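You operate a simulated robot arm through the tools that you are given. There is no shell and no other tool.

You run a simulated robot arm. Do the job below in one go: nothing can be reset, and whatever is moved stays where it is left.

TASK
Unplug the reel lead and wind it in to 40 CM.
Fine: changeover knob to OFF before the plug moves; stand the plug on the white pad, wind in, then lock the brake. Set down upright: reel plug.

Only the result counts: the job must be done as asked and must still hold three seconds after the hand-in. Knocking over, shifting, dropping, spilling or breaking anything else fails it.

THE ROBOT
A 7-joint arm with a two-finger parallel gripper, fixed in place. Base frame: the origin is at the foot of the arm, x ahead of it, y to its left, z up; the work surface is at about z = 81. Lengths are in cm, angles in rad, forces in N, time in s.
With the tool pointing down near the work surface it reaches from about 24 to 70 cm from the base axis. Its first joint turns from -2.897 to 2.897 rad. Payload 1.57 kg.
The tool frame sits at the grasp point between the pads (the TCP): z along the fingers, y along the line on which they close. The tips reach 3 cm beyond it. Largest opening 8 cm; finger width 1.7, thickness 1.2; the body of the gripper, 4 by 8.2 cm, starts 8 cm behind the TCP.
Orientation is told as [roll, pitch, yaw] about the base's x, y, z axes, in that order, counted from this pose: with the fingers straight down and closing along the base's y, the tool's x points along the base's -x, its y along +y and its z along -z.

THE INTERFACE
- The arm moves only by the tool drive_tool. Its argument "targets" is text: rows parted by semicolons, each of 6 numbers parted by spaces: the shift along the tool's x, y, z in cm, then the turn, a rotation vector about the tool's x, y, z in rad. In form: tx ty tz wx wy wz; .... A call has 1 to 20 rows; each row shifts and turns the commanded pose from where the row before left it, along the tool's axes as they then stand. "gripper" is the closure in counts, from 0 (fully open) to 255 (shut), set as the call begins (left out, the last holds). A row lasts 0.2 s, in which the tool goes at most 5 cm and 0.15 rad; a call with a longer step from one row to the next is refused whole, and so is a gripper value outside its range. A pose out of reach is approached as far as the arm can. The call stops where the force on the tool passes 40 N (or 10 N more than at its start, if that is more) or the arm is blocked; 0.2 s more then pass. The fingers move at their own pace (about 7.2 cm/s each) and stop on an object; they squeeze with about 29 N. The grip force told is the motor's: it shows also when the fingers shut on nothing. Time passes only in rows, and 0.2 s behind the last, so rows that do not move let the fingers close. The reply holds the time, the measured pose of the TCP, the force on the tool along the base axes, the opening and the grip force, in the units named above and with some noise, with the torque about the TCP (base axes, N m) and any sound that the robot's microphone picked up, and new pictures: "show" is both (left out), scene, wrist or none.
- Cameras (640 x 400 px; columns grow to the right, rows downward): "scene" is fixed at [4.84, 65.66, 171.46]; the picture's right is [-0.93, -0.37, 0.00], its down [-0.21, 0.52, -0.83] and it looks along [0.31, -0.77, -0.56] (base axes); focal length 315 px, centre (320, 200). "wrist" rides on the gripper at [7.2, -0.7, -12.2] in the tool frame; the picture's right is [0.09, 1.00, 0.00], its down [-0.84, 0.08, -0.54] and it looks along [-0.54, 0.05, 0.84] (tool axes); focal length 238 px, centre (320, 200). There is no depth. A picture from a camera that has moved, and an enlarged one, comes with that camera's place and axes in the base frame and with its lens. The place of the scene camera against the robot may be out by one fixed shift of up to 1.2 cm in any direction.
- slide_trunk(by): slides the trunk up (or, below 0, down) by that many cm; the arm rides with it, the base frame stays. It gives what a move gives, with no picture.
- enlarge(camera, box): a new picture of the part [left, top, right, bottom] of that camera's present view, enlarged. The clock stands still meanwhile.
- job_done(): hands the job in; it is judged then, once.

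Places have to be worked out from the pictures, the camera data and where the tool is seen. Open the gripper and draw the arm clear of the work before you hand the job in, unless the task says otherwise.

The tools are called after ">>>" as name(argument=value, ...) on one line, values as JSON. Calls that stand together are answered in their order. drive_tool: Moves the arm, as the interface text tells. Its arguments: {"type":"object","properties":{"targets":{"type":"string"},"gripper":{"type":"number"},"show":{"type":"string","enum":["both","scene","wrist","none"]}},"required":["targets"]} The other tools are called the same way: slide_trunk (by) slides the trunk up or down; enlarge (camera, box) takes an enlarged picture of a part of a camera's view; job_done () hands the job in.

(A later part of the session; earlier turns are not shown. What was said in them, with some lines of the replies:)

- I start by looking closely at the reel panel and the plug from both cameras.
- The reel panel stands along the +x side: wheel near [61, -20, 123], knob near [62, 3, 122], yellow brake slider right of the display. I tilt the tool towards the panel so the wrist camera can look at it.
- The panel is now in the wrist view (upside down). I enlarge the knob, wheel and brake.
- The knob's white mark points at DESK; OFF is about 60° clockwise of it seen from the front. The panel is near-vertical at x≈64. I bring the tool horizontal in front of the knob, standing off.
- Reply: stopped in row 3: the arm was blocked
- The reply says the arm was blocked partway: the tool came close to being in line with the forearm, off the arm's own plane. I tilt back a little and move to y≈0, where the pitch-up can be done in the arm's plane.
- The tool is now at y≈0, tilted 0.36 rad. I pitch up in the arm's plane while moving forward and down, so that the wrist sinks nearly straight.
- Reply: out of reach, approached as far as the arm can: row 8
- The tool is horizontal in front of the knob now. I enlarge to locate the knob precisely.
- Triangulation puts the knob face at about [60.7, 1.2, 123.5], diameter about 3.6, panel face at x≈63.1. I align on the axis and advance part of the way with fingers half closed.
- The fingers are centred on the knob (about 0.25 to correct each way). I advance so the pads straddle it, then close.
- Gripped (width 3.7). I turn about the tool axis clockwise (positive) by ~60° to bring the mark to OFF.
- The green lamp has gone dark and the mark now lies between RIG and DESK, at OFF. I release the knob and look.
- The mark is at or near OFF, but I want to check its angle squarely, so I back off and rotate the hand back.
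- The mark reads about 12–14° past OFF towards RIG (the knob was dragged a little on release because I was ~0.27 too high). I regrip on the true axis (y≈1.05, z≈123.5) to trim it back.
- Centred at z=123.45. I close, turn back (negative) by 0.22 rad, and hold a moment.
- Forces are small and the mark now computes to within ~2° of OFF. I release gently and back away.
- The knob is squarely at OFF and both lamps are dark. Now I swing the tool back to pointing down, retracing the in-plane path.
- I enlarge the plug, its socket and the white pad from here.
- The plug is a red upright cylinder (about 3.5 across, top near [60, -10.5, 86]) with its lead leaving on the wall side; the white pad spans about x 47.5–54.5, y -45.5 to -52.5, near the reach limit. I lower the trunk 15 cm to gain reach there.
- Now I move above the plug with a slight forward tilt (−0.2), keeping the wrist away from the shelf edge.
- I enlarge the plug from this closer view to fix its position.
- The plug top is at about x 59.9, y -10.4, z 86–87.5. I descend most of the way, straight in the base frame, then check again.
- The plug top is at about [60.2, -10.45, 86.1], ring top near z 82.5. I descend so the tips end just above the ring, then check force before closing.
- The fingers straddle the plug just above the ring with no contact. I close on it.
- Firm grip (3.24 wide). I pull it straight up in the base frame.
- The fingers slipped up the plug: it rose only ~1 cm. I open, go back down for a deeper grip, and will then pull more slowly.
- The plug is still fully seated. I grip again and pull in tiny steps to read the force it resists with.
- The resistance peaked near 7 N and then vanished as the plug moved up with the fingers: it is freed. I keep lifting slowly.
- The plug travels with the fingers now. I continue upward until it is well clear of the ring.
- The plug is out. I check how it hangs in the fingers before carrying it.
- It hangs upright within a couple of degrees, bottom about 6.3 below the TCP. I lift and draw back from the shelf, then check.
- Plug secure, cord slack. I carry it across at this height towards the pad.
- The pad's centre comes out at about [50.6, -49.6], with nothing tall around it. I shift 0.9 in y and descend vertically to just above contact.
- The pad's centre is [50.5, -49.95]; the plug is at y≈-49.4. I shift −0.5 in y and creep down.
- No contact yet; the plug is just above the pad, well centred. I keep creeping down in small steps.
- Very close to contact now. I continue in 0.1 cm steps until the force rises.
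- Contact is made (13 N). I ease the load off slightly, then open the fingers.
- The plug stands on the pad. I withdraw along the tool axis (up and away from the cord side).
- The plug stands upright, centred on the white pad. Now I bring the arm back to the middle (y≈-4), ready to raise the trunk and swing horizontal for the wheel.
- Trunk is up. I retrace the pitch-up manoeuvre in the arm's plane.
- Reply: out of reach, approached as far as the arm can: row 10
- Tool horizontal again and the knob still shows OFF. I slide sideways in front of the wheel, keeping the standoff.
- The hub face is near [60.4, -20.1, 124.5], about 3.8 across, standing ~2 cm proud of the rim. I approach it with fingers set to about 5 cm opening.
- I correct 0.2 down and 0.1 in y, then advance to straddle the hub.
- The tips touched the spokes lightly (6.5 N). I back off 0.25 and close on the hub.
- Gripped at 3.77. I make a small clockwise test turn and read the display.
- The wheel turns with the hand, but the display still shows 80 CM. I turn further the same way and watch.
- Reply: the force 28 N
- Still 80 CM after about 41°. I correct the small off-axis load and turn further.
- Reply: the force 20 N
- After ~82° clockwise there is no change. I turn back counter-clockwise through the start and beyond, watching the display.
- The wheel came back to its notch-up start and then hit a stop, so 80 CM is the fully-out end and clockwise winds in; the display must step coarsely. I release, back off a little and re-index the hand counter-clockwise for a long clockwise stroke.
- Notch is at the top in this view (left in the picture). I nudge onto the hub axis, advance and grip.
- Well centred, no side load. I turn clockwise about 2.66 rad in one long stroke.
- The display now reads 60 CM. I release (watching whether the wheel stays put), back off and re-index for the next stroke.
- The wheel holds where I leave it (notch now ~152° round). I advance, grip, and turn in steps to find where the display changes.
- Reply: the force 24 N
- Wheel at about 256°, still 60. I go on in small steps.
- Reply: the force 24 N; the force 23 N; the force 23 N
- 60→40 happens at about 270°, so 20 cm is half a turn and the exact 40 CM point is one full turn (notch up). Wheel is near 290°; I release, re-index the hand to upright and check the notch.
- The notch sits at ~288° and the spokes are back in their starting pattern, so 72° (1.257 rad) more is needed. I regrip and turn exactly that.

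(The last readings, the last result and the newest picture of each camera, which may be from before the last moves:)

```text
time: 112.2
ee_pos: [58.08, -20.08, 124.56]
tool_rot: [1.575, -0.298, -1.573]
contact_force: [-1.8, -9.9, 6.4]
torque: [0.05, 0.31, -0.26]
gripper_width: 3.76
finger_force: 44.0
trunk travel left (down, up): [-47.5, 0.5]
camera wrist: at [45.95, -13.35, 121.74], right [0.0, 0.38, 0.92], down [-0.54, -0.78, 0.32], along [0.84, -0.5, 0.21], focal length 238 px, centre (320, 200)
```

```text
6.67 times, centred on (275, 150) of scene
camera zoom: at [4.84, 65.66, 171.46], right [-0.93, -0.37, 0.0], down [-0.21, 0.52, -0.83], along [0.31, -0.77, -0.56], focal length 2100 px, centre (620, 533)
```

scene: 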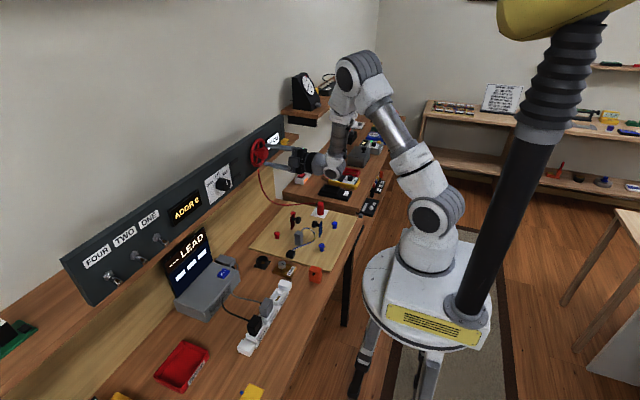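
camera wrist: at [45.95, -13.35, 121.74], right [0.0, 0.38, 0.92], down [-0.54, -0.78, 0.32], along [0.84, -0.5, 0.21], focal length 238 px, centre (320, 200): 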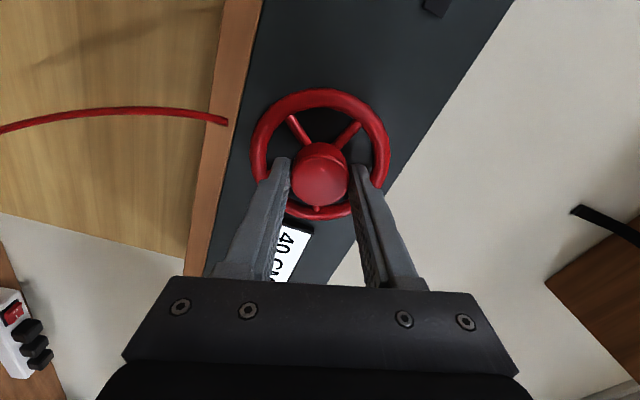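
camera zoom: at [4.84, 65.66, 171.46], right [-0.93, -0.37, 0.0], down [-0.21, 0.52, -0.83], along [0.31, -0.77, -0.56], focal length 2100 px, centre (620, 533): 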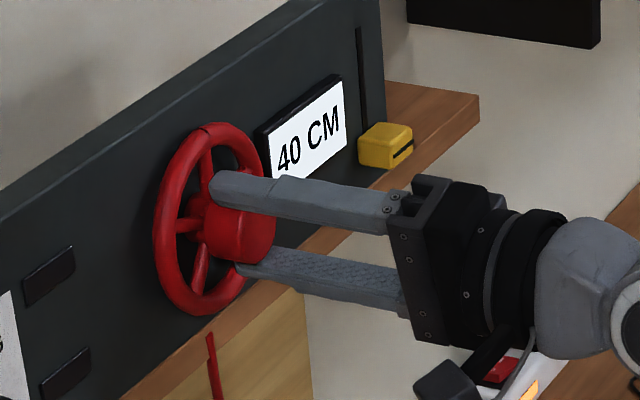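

The notch is back at the top after one turn: 40 CM. I release, back away, and check the wheel and the plug.

>>> drive_tool(targets="0 0 0 0 0 0; 0 0 0 0 0 0; 0 0 -1 0 0 0; 0 0 -1.5 0 0 0; 0 0 -2 0 0 0; 0 0 -2 0 0 -0.12; 0 0 -1 0 0 -0.14; 0 0 0 0 0 -0.14; 0 0 0 0 0 -0.14; 0 0 0 0 0 -0.14; 0 0 0 0 0 -0.14; 0 0 0 0 0 -0.14; 0 0 0 0 0 -0.14; 0 0 0 0 0 -0.15; 0 0 0 0 0 0", gripper=90, show="both")

>>> enlarge(camera="scene", box=[235, 120, 355, 220])

>>> enlarge(camera="wrist", box=[0, 20, 400, 220])

```text
time: 115.4
ee_pos: [50.65, -19.77, 124.51]
tool_rot: [1.652, -1.555, -1.657]
contact_force: [-1.1, -0.2, 0.0]
torque: [0.05, -0.02, -0.01]
gripper_width: 5.2
finger_force: 0.1
trunk travel left (down, up): [-47.5, 0.5]
camera wrist: at [38.47, -20.39, 117.34], right [0.0, 1.0, -0.08], down [-0.54, 0.06, 0.84], along [0.84, 0.04, 0.54], focal length 238 px, centre (320, 200)
```

scene: 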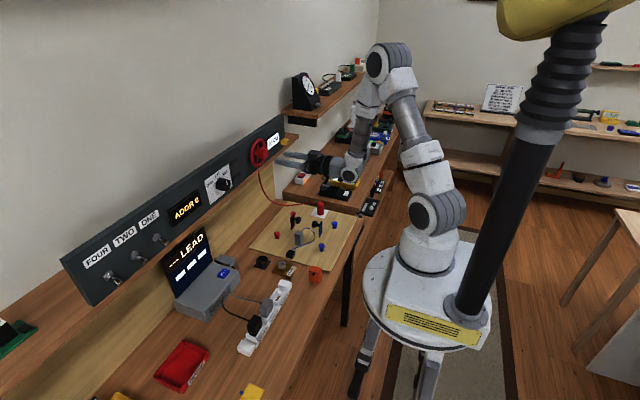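
wrist: 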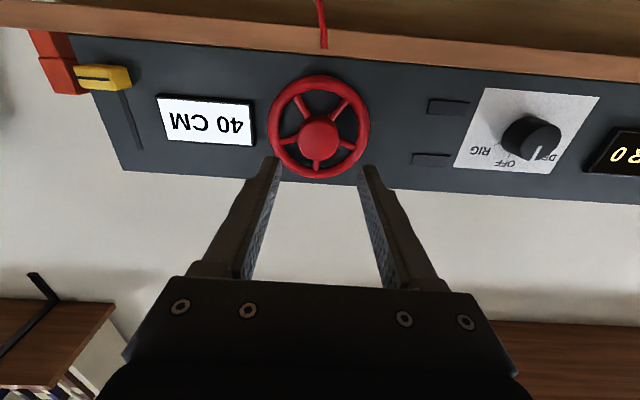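

```text
4.00 times, centred on (295, 170) of scene
camera zoom: at [4.84, 65.66, 171.46], right [-0.93, -0.37, 0.0], down [-0.21, 0.52, -0.83], along [0.31, -0.77, -0.56], focal length 1260 px, centre (420, 320)
```

zoom: 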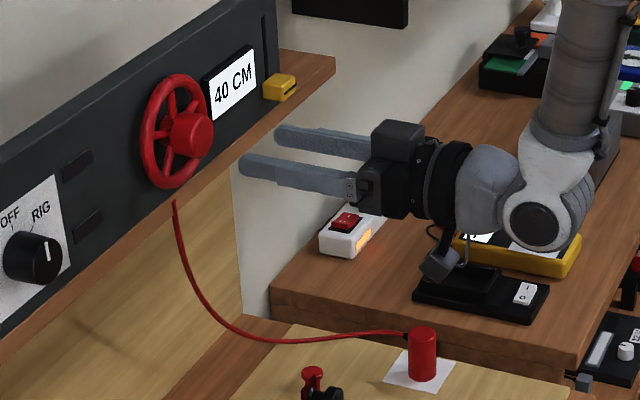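

```text
1.60 times, centred on (200, 120) of wrist
camera zoom: at [38.47, -20.39, 117.34], right [0.0, 1.0, -0.08], down [-0.54, 0.06, 0.84], along [0.84, 0.04, 0.54], focal length 381 px, centre (512, 328)
```

zoom: 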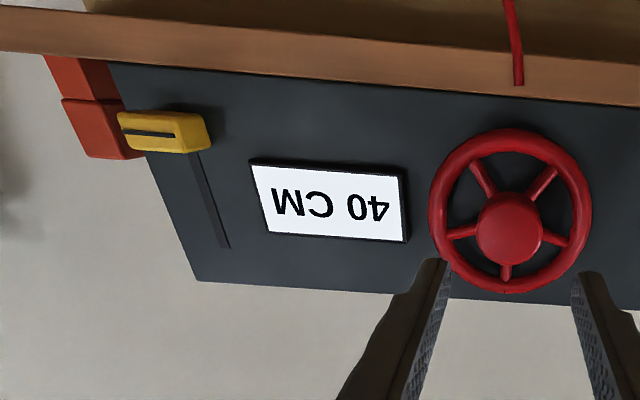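

The plug still stands and the display holds at 40 CM. Now the brake: the yellow slider is near [61.7, -39.4, 121.3] at the bottom of a vertical slot reaching z≈128. I move sideways in front of it.

>>> drive_tool(targets="0 -1.5 0 0 0 0; 0 -2.2 0 0 0 0; 0 -2.2 0 0 0 0; 0 -2.2 0 0 0 0; 0 -2.2 0 0 0 0; 0 -2.2 0 0 0 0; 0 -2.2 0 0 0 0; 0 -2 0 0 0 0; 0 -1.3 0 0 0 0; 0 -1 0 0 0 0; 0 0 0 0 0 0", gripper=60, show="both")

>>> enlarge(camera="wrist", box=[220, 20, 420, 220])

```text
time: 117.8
ee_pos: [50.45, -38.82, 124.18]
tool_rot: [1.639, -1.551, -1.639]
contact_force: [-0.6, 0.6, -0.3]
torque: [0.02, 0.03, 0.01]
gripper_width: 6.12
finger_force: 0.0
trunk travel left (down, up): [-47.5, 0.5]
camera wrist: at [38.39, -39.39, 117.01], right [0.0, 1.0, -0.07], down [-0.54, 0.06, 0.84], along [0.84, 0.04, 0.54], focal length 238 px, centre (320, 200)
```

scene: 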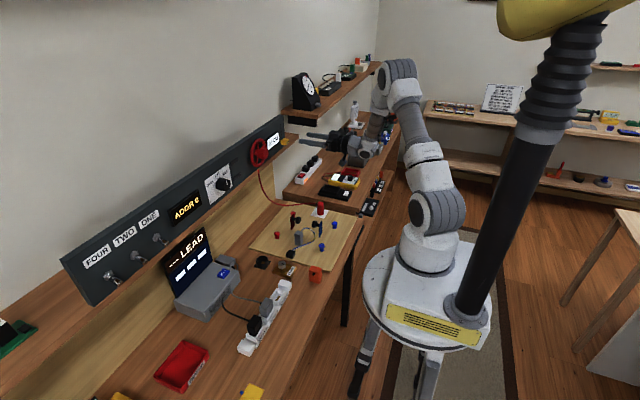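
wrist: 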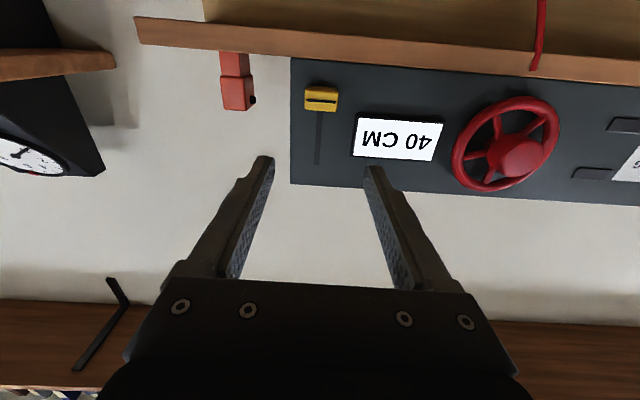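

```text
2.00 times, centred on (320, 120) of wrist
camera zoom: at [38.39, -39.39, 117.01], right [0.0, 1.0, -0.07], down [-0.54, 0.06, 0.84], along [0.84, 0.04, 0.54], focal length 477 px, centre (320, 360)
```

zoom: 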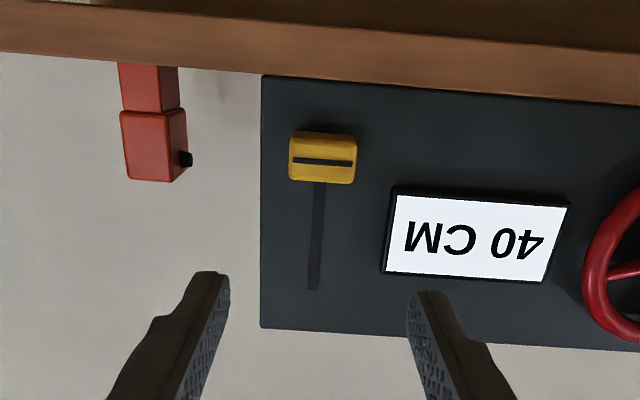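

The slider block's face is at about [60.4, -38.95, 121.0], 2.8 wide; the slot runs up to z≈128. I lower 3.2, set the fingers to ~4.5 opening and approach partway.

>>> drive_tool(targets="1.1 -0.1 0 0 0 0; 1.1 0 0 0 0 0; 1 0 1 0 0 0; 0 0 1.5 0 0 0; 0 0 1.5 0 0 0; 0 0 0 0 0 0", gripper=112, show="both")

>>> enlarge(camera="wrist", box=[220, 60, 420, 220])

>>> enlarge(camera="scene", box=[255, 115, 335, 175])

```text
time: 119.2
ee_pos: [54.46, -38.73, 121.0]
tool_rot: [1.668, -1.551, -1.669]
contact_force: [-0.3, 0.7, -0.5]
torque: [-0.01, -0.03, -0.01]
gripper_width: 4.47
finger_force: 0.1
trunk travel left (down, up): [-47.5, 0.5]
camera wrist: at [42.32, -39.37, 113.82], right [0.0, 1.0, -0.07], down [-0.54, 0.06, 0.84], along [0.84, 0.04, 0.54], focal length 238 px, centre (320, 200)
```

scene: 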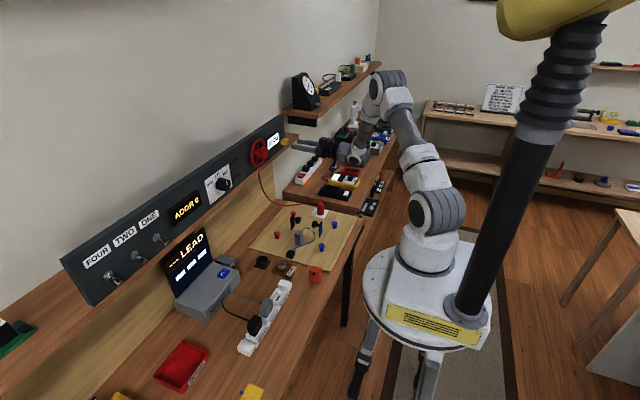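
wrist: 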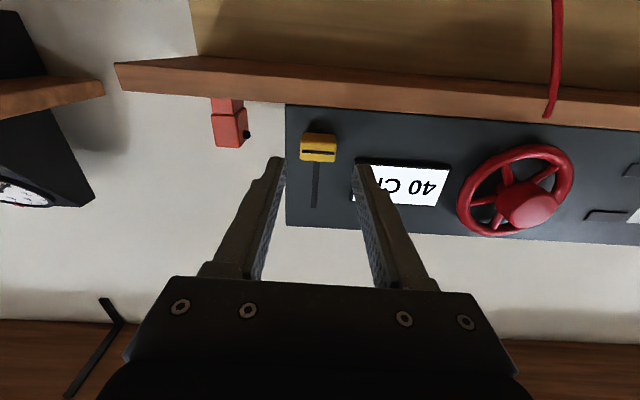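

```text
2.50 times, centred on (320, 140) of wrist
camera zoom: at [42.32, -39.37, 113.82], right [0.0, 1.0, -0.07], down [-0.54, 0.06, 0.84], along [0.84, 0.04, 0.54], focal length 596 px, centre (320, 350)
```

zoom: 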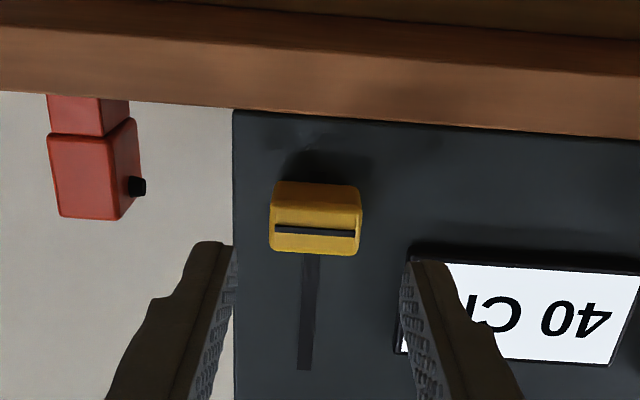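

```text
6.67 times, centred on (295, 145) of scene
camera zoom: at [4.84, 65.66, 171.46], right [-0.93, -0.37, 0.0], down [-0.21, 0.52, -0.83], along [0.31, -0.77, -0.56], focal length 2100 px, centre (487, 567)
```

zoom: 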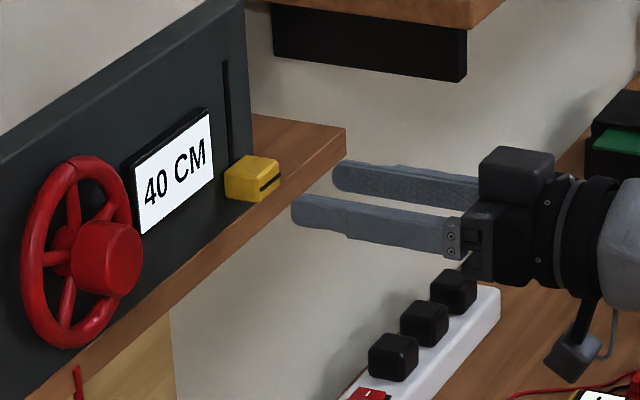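

Aligned (y −0.2 to correct). I advance so the pads straddle the block, checking for contact.

>>> drive_tool(targets="0 -0.2 1.2 0 0 0; 0 0 1.2 0 0 0; 0 0 1.2 0 0 0; 0 0 1 0 0 0; 0 0 0 0 0 0", gripper=112, show="wrist")

>>> enlarge(camera="scene", box=[255, 115, 335, 175])

```text
time: 120.4
ee_pos: [59.14, -39.09, 121.04]
tool_rot: [1.663, -1.551, -1.66]
contact_force: [-0.3, 0.0, -0.2]
torque: [0.03, 0.02, 0.01]
gripper_width: 4.49
finger_force: 0.0
trunk travel left (down, up): [-47.5, 0.5]
camera wrist: at [47.02, -39.65, 113.89], right [0.0, 1.0, -0.07], down [-0.54, 0.06, 0.84], along [0.84, 0.04, 0.54], focal length 238 px, centre (320, 200)
```

wrist: 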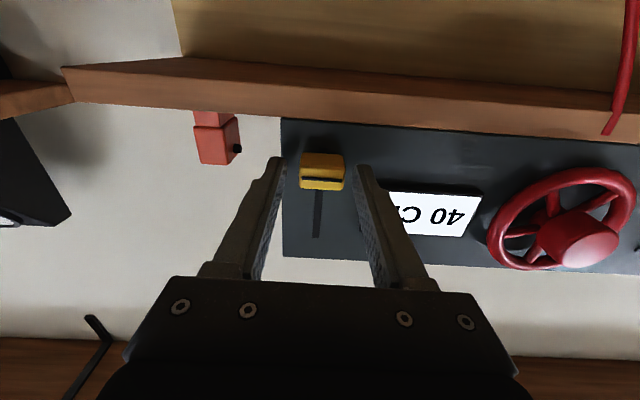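

```text
6.67 times, centred on (295, 145) of scene
camera zoom: at [4.84, 65.66, 171.46], right [-0.93, -0.37, 0.0], down [-0.21, 0.52, -0.83], along [0.31, -0.77, -0.56], focal length 2100 px, centre (487, 567)
```

zoom: 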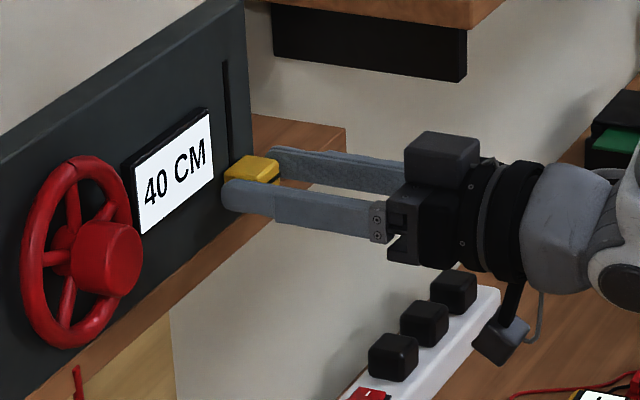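

The fingers straddle the slider with no contact. I close and push it up the slot.

>>> drive_tool(targets="0 0.12 0 0 0 0; 0 0 0 0 0 0; 0 0 0 0 0 0", gripper=255, show="none")

>>> drive_tool(targets="-0.4 0 0 0 0 0; -0.4 0 0 0 0 0; -0.4 0 0 0 0 0; -0.4 0 0 0 0 0; -0.4 0 0 0 0 0; 0 0 0 0 0 0", show="both")

>>> enlarge(camera="scene", box=[255, 115, 335, 175])

```text
time: 121.2
ee_pos: [59.23, -39.06, 121.13]
tool_rot: [1.674, -1.554, -1.673]
contact_force: [1.7, 1.2, -0.1]
torque: [-0.55, -0.11, 0.13]
gripper_width: 2.97
finger_force: 38.7
trunk travel left (down, up): [-47.5, 0.5]
```

```text
time: 122.6
ee_pos: [59.21, -38.91, 122.98]
tool_rot: [1.627, -1.554, -1.629]
contact_force: [-5.1, 4.6, -0.2]
torque: [-0.64, 1.22, 0.06]
gripper_width: 3.02
finger_force: 39.3
trunk travel left (down, up): [-47.5, 0.5]
camera wrist: at [47.01, -39.54, 115.9], right [0.0, 1.0, -0.07], down [-0.54, 0.06, 0.84], along [0.84, 0.04, 0.54], focal length 238 px, centre (320, 200)
```

scene: 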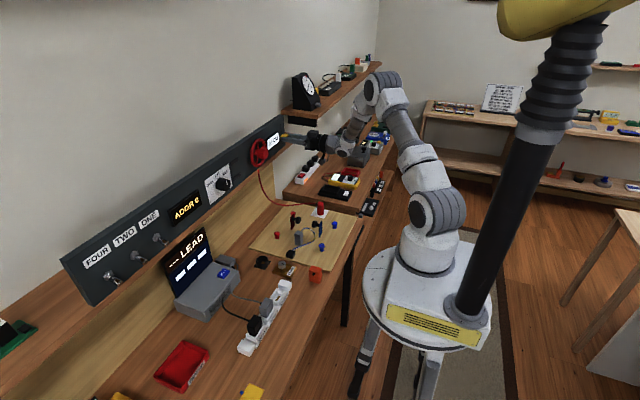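
wrist: 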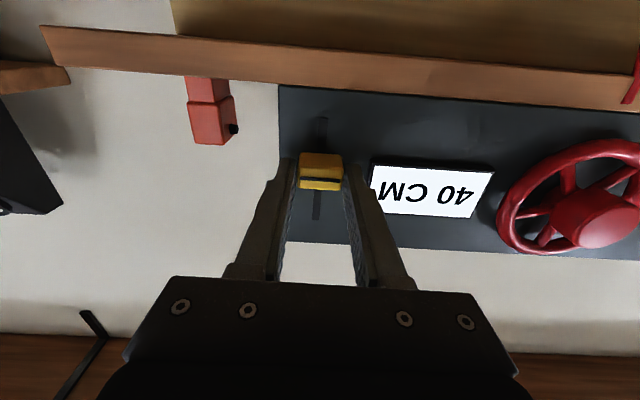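

```text
6.67 times, centred on (295, 145) of scene
camera zoom: at [4.84, 65.66, 171.46], right [-0.93, -0.37, 0.0], down [-0.21, 0.52, -0.83], along [0.31, -0.77, -0.56], focal length 2100 px, centre (487, 567)
```

zoom: 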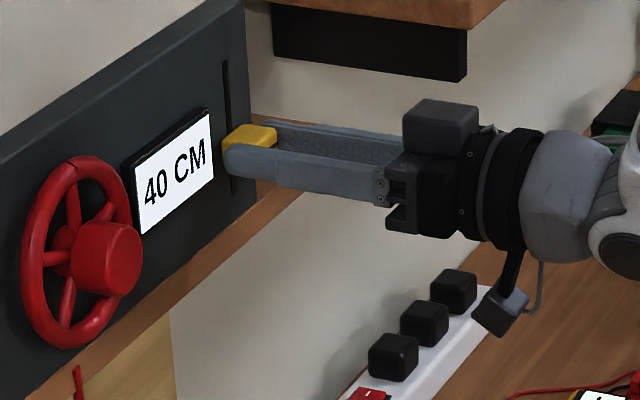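

The slider moves with the fingers. I continue upward to the top stop.

>>> drive_tool(targets="-0.4 0 0 0 0 0; -0.4 0 0 0 0 0; -0.4 0 0 0 0 0; -0.4 0 0 0 0 0; -0.4 0 0 0 0 0; 0 0 0 0 0 0", show="wrist")

>>> drive_tool(targets="-0.3 0 0 0 0 0; -0.3 0 0 0 0 0; 0 0 0 0 0 0", show="wrist")

>>> enlarge(camera="scene", box=[255, 115, 335, 175])

```text
time: 124.0
ee_pos: [59.23, -39.0, 124.99]
tool_rot: [1.748, -1.552, -1.746]
contact_force: [-9.3, 13.7, -0.9]
torque: [-0.56, 0.71, 0.26]
gripper_width: 2.97
finger_force: 39.2
trunk travel left (down, up): [-47.5, 0.5]
camera wrist: at [47.03, -39.56, 117.85], right [0.0, 1.0, -0.07], down [-0.54, 0.06, 0.84], along [0.84, 0.04, 0.54], focal length 238 px, centre (320, 200)
```

wrist: 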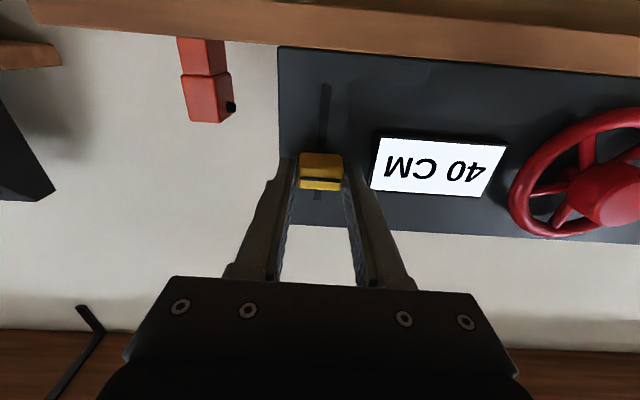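

```text
time: 124.8
ee_pos: [59.13, -38.97, 125.7]
tool_rot: [1.752, -1.553, -1.751]
contact_force: [-8.7, 9.9, 0.0]
torque: [-0.7, -0.2, 0.56]
gripper_width: 3.01
finger_force: 39.2
trunk travel left (down, up): [-47.5, 0.5]
camera wrist: at [47.03, -39.54, 118.53], right [0.0, 1.0, -0.08], down [-0.54, 0.06, 0.84], along [0.84, 0.04, 0.54], focal length 238 px, centre (320, 200)
```

wrist: 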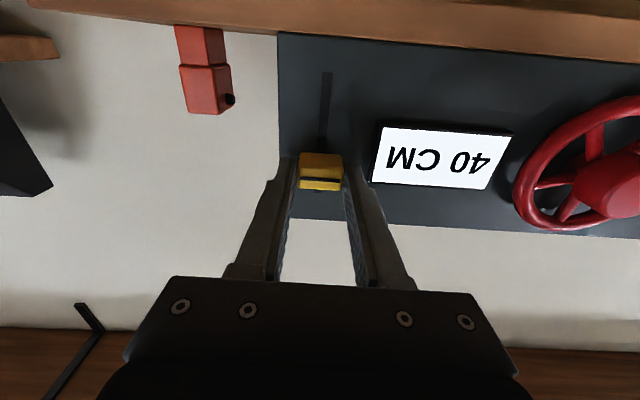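

```text
6.67 times, centred on (295, 145) of scene
camera zoom: at [4.84, 65.66, 171.46], right [-0.93, -0.37, 0.0], down [-0.21, 0.52, -0.83], along [0.31, -0.77, -0.56], focal length 2100 px, centre (487, 567)
```

zoom: 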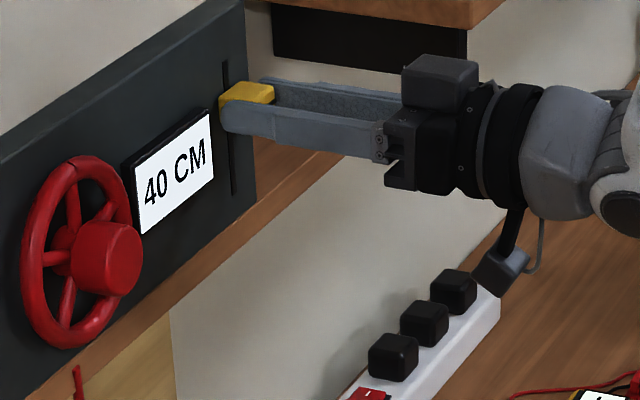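

A little slot is still visible above the block. I keep going in small steps until it stops.

>>> drive_tool(targets="-0.25 0 0 0 0 0; -0.25 0 0 0 0 0; 0 0 0 0 0 0", show="none")

>>> drive_tool(targets="-0.25 0 0 0 0 0; -0.25 0 0 0 0 0; 0 0 0 0 0 0", show="none")

>>> drive_tool(targets="-0.2 0 0 0 0 0; -0.2 0 0 0 0 0; 0 0 0 0 0 0", show="wrist")

>>> enlarge(camera="scene", box=[255, 115, 335, 175])

```text
time: 125.6
ee_pos: [59.25, -38.98, 126.11]
tool_rot: [1.718, -1.554, -1.716]
contact_force: [-10.1, 8.9, -0.2]
torque: [-0.65, -0.23, 0.54]
gripper_width: 2.99
finger_force: 39.8
trunk travel left (down, up): [-47.5, 0.5]
```

```text
time: 126.4
ee_pos: [59.14, -38.97, 126.65]
tool_rot: [1.706, -1.552, -1.707]
contact_force: [-5.0, 6.2, 1.2]
torque: [-0.7, 0.27, 0.43]
gripper_width: 2.98
finger_force: 39.6
trunk travel left (down, up): [-47.5, 0.5]
```

```text
time: 127.2
ee_pos: [59.2, -39.0, 126.8]
tool_rot: [1.69, -1.552, -1.688]
contact_force: [-5.2, 8.8, 0.2]
torque: [-0.51, 0.16, 0.25]
gripper_width: 2.99
finger_force: 38.8
trunk travel left (down, up): [-47.5, 0.5]
camera wrist: at [47.03, -39.56, 119.71], right [0.0, 1.0, -0.07], down [-0.54, 0.06, 0.84], along [0.84, 0.04, 0.54], focal length 238 px, centre (320, 200)
```

wrist: 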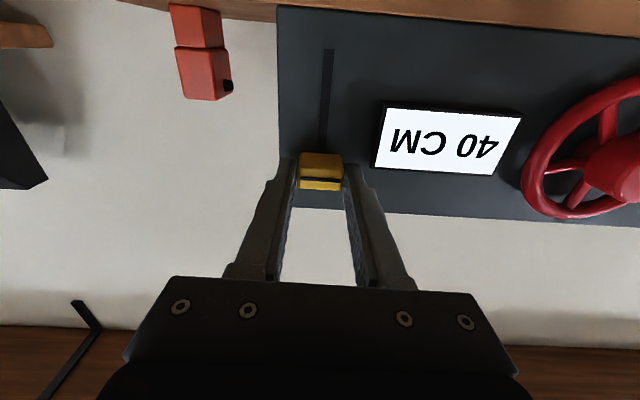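

```text
6.67 times, centred on (295, 145) of scene
camera zoom: at [4.84, 65.66, 171.46], right [-0.93, -0.37, 0.0], down [-0.21, 0.52, -0.83], along [0.31, -0.77, -0.56], focal length 2100 px, centre (487, 567)
```

zoom: 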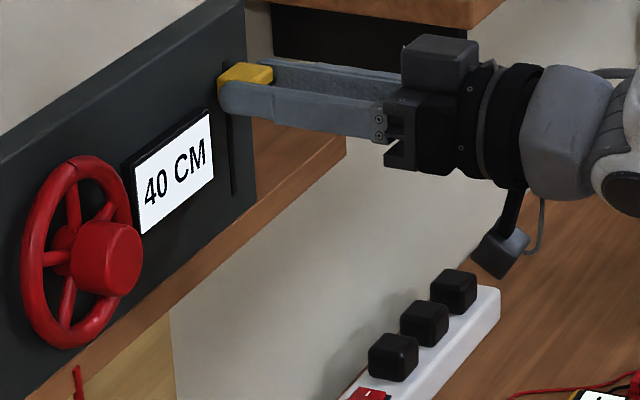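

>>> drive_tool(targets="-0.2 0 0 0 0 0; -0.2 0 0 0 0 0; 0 0 0 0 0 0", show="none")

>>> drive_tool(targets="-0.2 0 0 0 0 0; 0 0 0 0 0 0", show="none")

>>> enlarge(camera="scene", box=[255, 115, 335, 175])

```text
time: 128.0
ee_pos: [59.11, -38.97, 126.93]
tool_rot: [1.453, -1.552, -1.451]
contact_force: [-8.3, 14.2, -13.1]
torque: [-0.68, -0.75, 0.43]
gripper_width: 2.99
finger_force: 39.7
trunk travel left (down, up): [-47.5, 0.5]
```

```text
time: 128.6
ee_pos: [59.25, -39.07, 127.01]
tool_rot: [1.226, -1.549, -1.223]
contact_force: [-10.3, 15.0, -25.3]
torque: [-0.75, -0.02, 0.17]
gripper_width: 3.01
finger_force: 39.4
trunk travel left (down, up): [-47.5, 0.5]
```

```text
6.67 times, centred on (295, 145) of scene
camera zoom: at [4.84, 65.66, 171.46], right [-0.93, -0.37, 0.0], down [-0.21, 0.52, -0.83], along [0.31, -0.77, -0.56], focal length 2100 px, centre (487, 567)
```

zoom: 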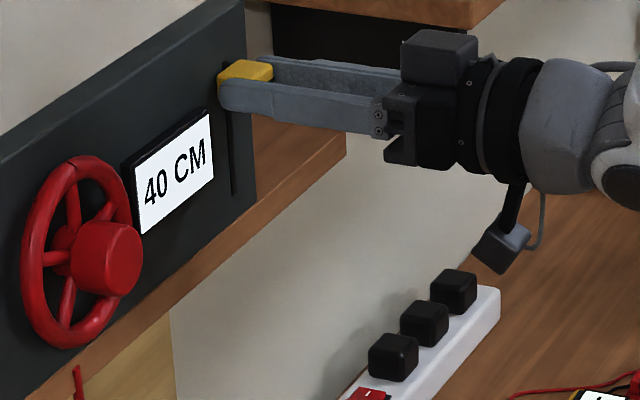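

The slider is hard against its top stop (−25 N). I ease the load, open, and back straight off.

>>> drive_tool(targets="0.3 0 0 0 0 0; 0 0 0 0 0 0", show="none")

>>> drive_tool(targets="0 0 0 0 0 0; 0 0 0 0 0 0; 0 0 -1 0 0 0; 0 0 -1.5 0 0 0; 0 0 -2 0 0 0; 0 0 -2 0 0 0; 0 0 -2 0 0 0; 0 0 0 0 0 0", gripper=112, show="both")

>>> enlarge(camera="scene", box=[215, 115, 335, 215])

>>> enlarge(camera="wrist", box=[220, 60, 420, 220])

```text
time: 129.2
ee_pos: [59.24, -38.98, 127.07]
tool_rot: [1.474, -1.555, -1.473]
contact_force: [-11.0, 12.7, -16.4]
torque: [-0.67, 1.36, 0.17]
gripper_width: 2.98
finger_force: 39.2
trunk travel left (down, up): [-47.5, 0.5]
```

```text
time: 131.0
ee_pos: [50.68, -38.97, 127.29]
tool_rot: [1.655, -1.552, -1.658]
contact_force: [-0.2, 0.7, 0.5]
torque: [0.02, -0.03, 0.0]
gripper_width: 4.47
finger_force: 0.0
trunk travel left (down, up): [-47.5, 0.5]
camera wrist: at [38.55, -39.5, 120.08], right [0.0, 1.0, -0.07], down [-0.54, 0.06, 0.84], along [0.84, 0.04, 0.54], focal length 238 px, centre (320, 200)
```

scene: 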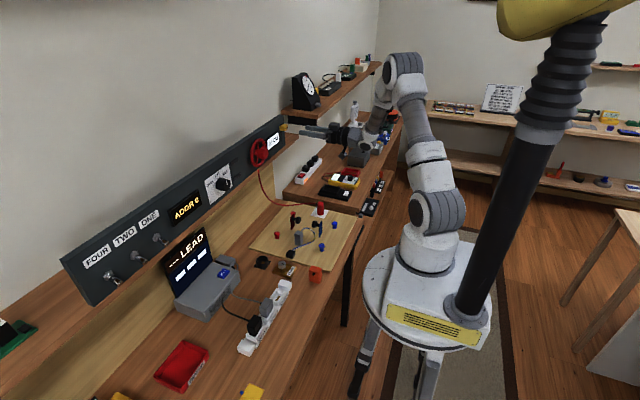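
wrist: 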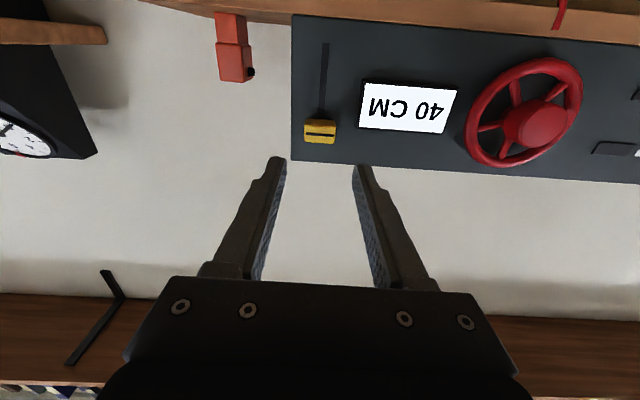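

```text
4.00 times, centred on (275, 165) of scene
camera zoom: at [4.84, 65.66, 171.46], right [-0.93, -0.37, 0.0], down [-0.21, 0.52, -0.83], along [0.31, -0.77, -0.56], focal length 1260 px, centre (500, 340)
```

zoom: 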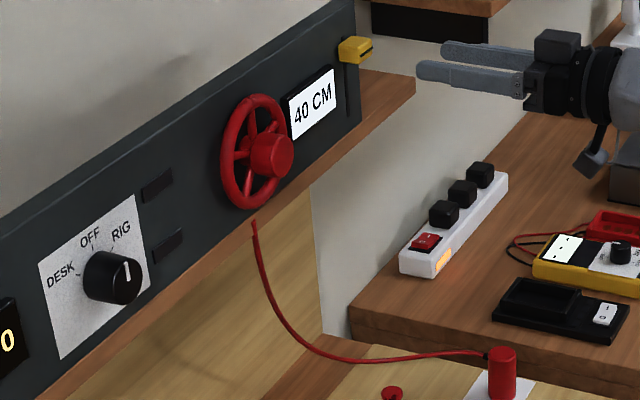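

```text
2.50 times, centred on (320, 140) of wrist
camera zoom: at [38.55, -39.5, 120.08], right [0.0, 1.0, -0.07], down [-0.54, 0.06, 0.84], along [0.84, 0.04, 0.54], focal length 596 px, centre (320, 350)
```

zoom: 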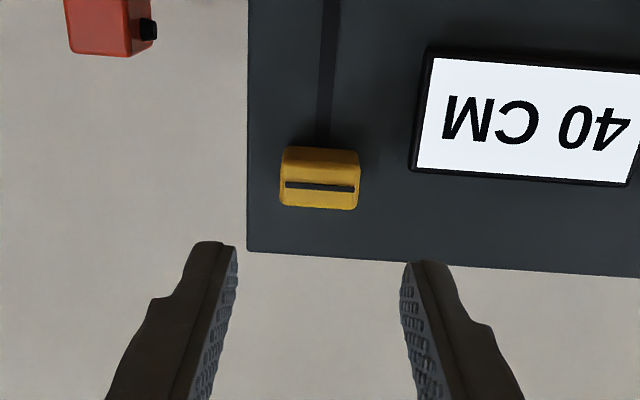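

Knob at OFF, display 40 CM, brake slider at the top, plug standing on the pad. I open fully and take the arm back along the known path, away from the panel.

>>> drive_tool(targets="0 1.5 -1 0 0 0; 0 2.5 -0.5 0 0 0; 0 2.5 0 0 0 0; 0 2.5 0 0 0 0; 0 2.5 0 0 0 0; 0 2.5 0 0 0 0; 0 2.5 0 0 0 0; 0 2.5 0 0 0 0; 0 2.5 0 0 0 0; 0 2.5 0 0 0 0; 0 2.5 0 0 0 0; 0 2.5 0 0 0 0; 0 2.5 0 0 0 0; 0 2.5 0 0 0 0; 0 2.5 0 0 0 0; 0 2 0 0 0 0; 0 1 0 0 0 0; 0 0 0 0 0 0", gripper=0, show="both")

```text
time: 134.8
ee_pos: [51.13, -0.0, 127.71]
tool_rot: [1.677, -1.552, -1.679]
contact_force: [0.4, 0.0, 0.1]
torque: [0.0, 0.03, 0.02]
gripper_width: 7.99
finger_force: 0.0
out of reach, approached as far as the arm can: row 13, 14, 15
trunk travel left (down, up): [-47.5, 0.5]
camera wrist: at [38.99, -0.57, 120.54], right [0.0, 1.0, -0.07], down [-0.54, 0.06, 0.84], along [0.84, 0.04, 0.54], focal length 238 px, centre (320, 200)
```

scene: 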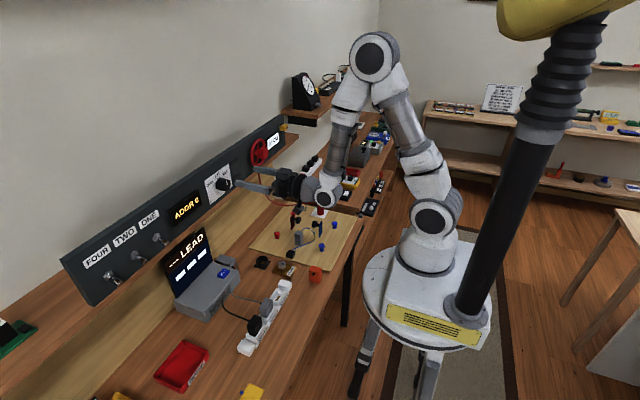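
wrist: 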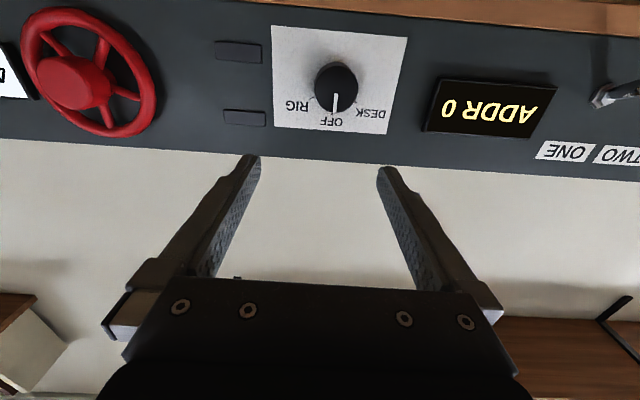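

Now I swing the tool back to pointing down, well away from the panel and table.

>>> drive_tool(targets="-0.778 0 -1.214 0 0.121 0; -0.626 0 -1.298 0 0.121 0; -0.465 0 -1.365 0 0.121 0; -0.297 0 -1.411 0 0.121 0; -0.125 0 -1.437 0 0.121 0; 0.05 0 -1.44 0 0.121 0; 0.223 0 -1.425 0 0.121 0; 0.394 0 -1.388 0 0.121 0; 0.559 0 -1.329 0 0.121 0; 0.715 0 -1.251 0 0.121 0; 0 0 0 0 0.115 0; 0 0 0 0 0.115 0; 0 0 0 0 0.113 0; 0 0 0 0 0 0", gripper=0, show="both")

>>> enlarge(camera="scene", box=[180, 100, 380, 225])

>>> enlarge(camera="scene", box=[230, 190, 370, 290])

```text
time: 137.8
ee_pos: [39.98, -0.39, 135.53]
tool_rot: [0.019, -0.019, 0.0]
contact_force: [0.3, 0.0, -0.5]
torque: [0.01, 0.03, -0.01]
gripper_width: 8.0
finger_force: 0.1
out of reach, approached as far as the arm can: row 1
trunk travel left (down, up): [-47.5, 0.5]
camera wrist: at [32.65, -1.15, 147.73], right [-0.09, 1.0, 0.02], down [0.83, 0.07, 0.56], along [0.56, 0.07, -0.83], focal length 238 px, centre (320, 200)
```

scene: 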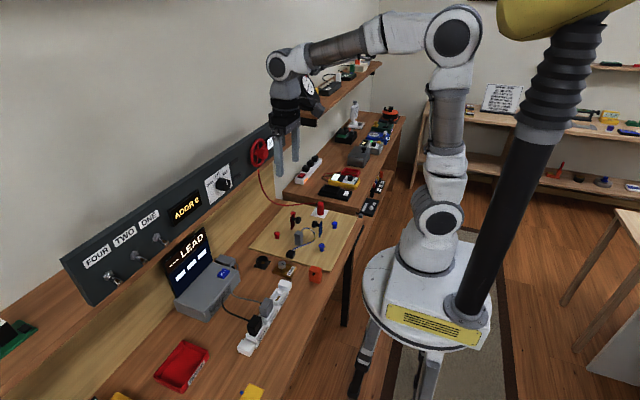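
wrist: 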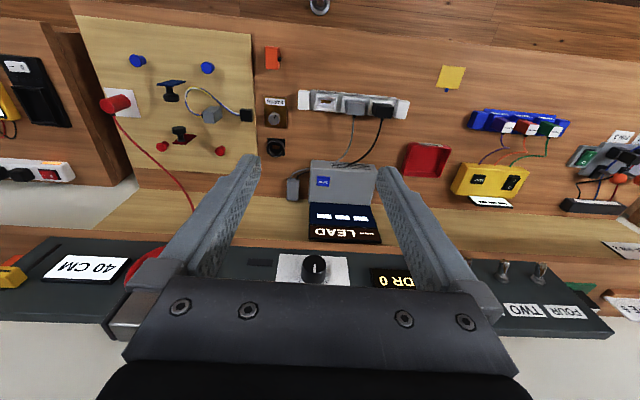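

```text
3.20 times, centred on (280, 162) of scene
camera zoom: at [4.84, 65.66, 171.46], right [-0.93, -0.37, 0.0], down [-0.21, 0.52, -0.83], along [0.31, -0.77, -0.56], focal length 1008 px, centre (448, 320)
```

zoom: 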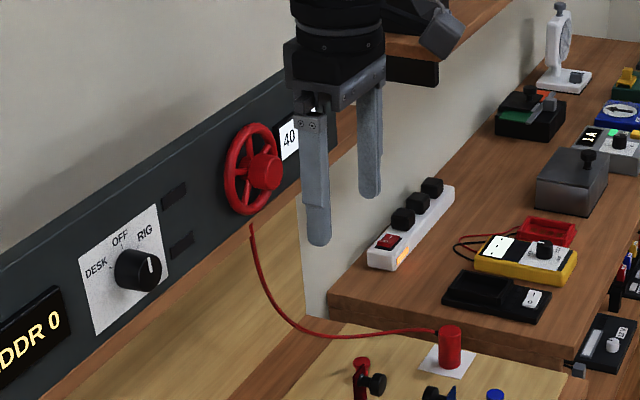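

```text
4.00 times, centred on (300, 240) of scene
camera zoom: at [4.84, 65.66, 171.46], right [-0.93, -0.37, 0.0], down [-0.21, 0.52, -0.83], along [0.31, -0.77, -0.56], focal length 1260 px, centre (400, 40)
```

zoom: 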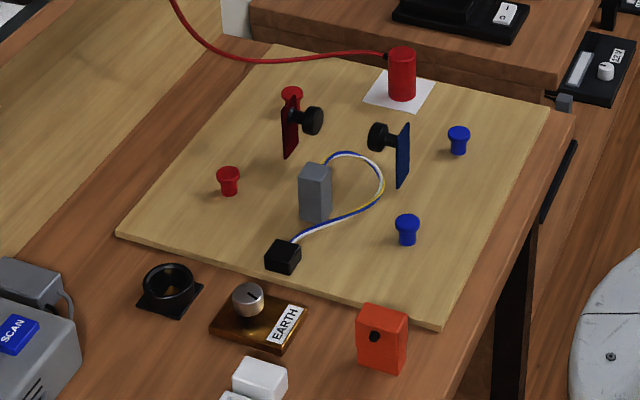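

Everything checks out. The knob is at OFF, the plug stands upright on the white pad, and the display reads 40 CM. The brake is at its locked (upper) end, nothing else has moved, and the gripper is open with the arm clear. I hand the job in.

>>> job_done()

```text
The job is handed in.
```

The reel lead is unplugged and wound in to 40 CM, and I have handed the job in. At the last look before hand-in:

- **Changeover knob:** it was at OFF before the plug moved. My first turn went about 13° past OFF, so I trimmed it back to within about 2°. Both lamps are dark.
- **Plug:** it stands upright in the middle of the white pad. My first pull slipped and left it seated in the socket; the second, slower pull freed it.
- **Lead:** the display reads 40 CM. I turned the wheel one full turn, and its notch is back at the top where it started.
- **Brake:** the yellow slider is hard against its top stop. There was no label on it. I took the top as locked because the wheel turned freely with the slider at the bottom, and I did not test the wheel afterwards.

Nothing else on the bench had moved compared with the first pictures. The gripper is open and the arm is clear of the work.
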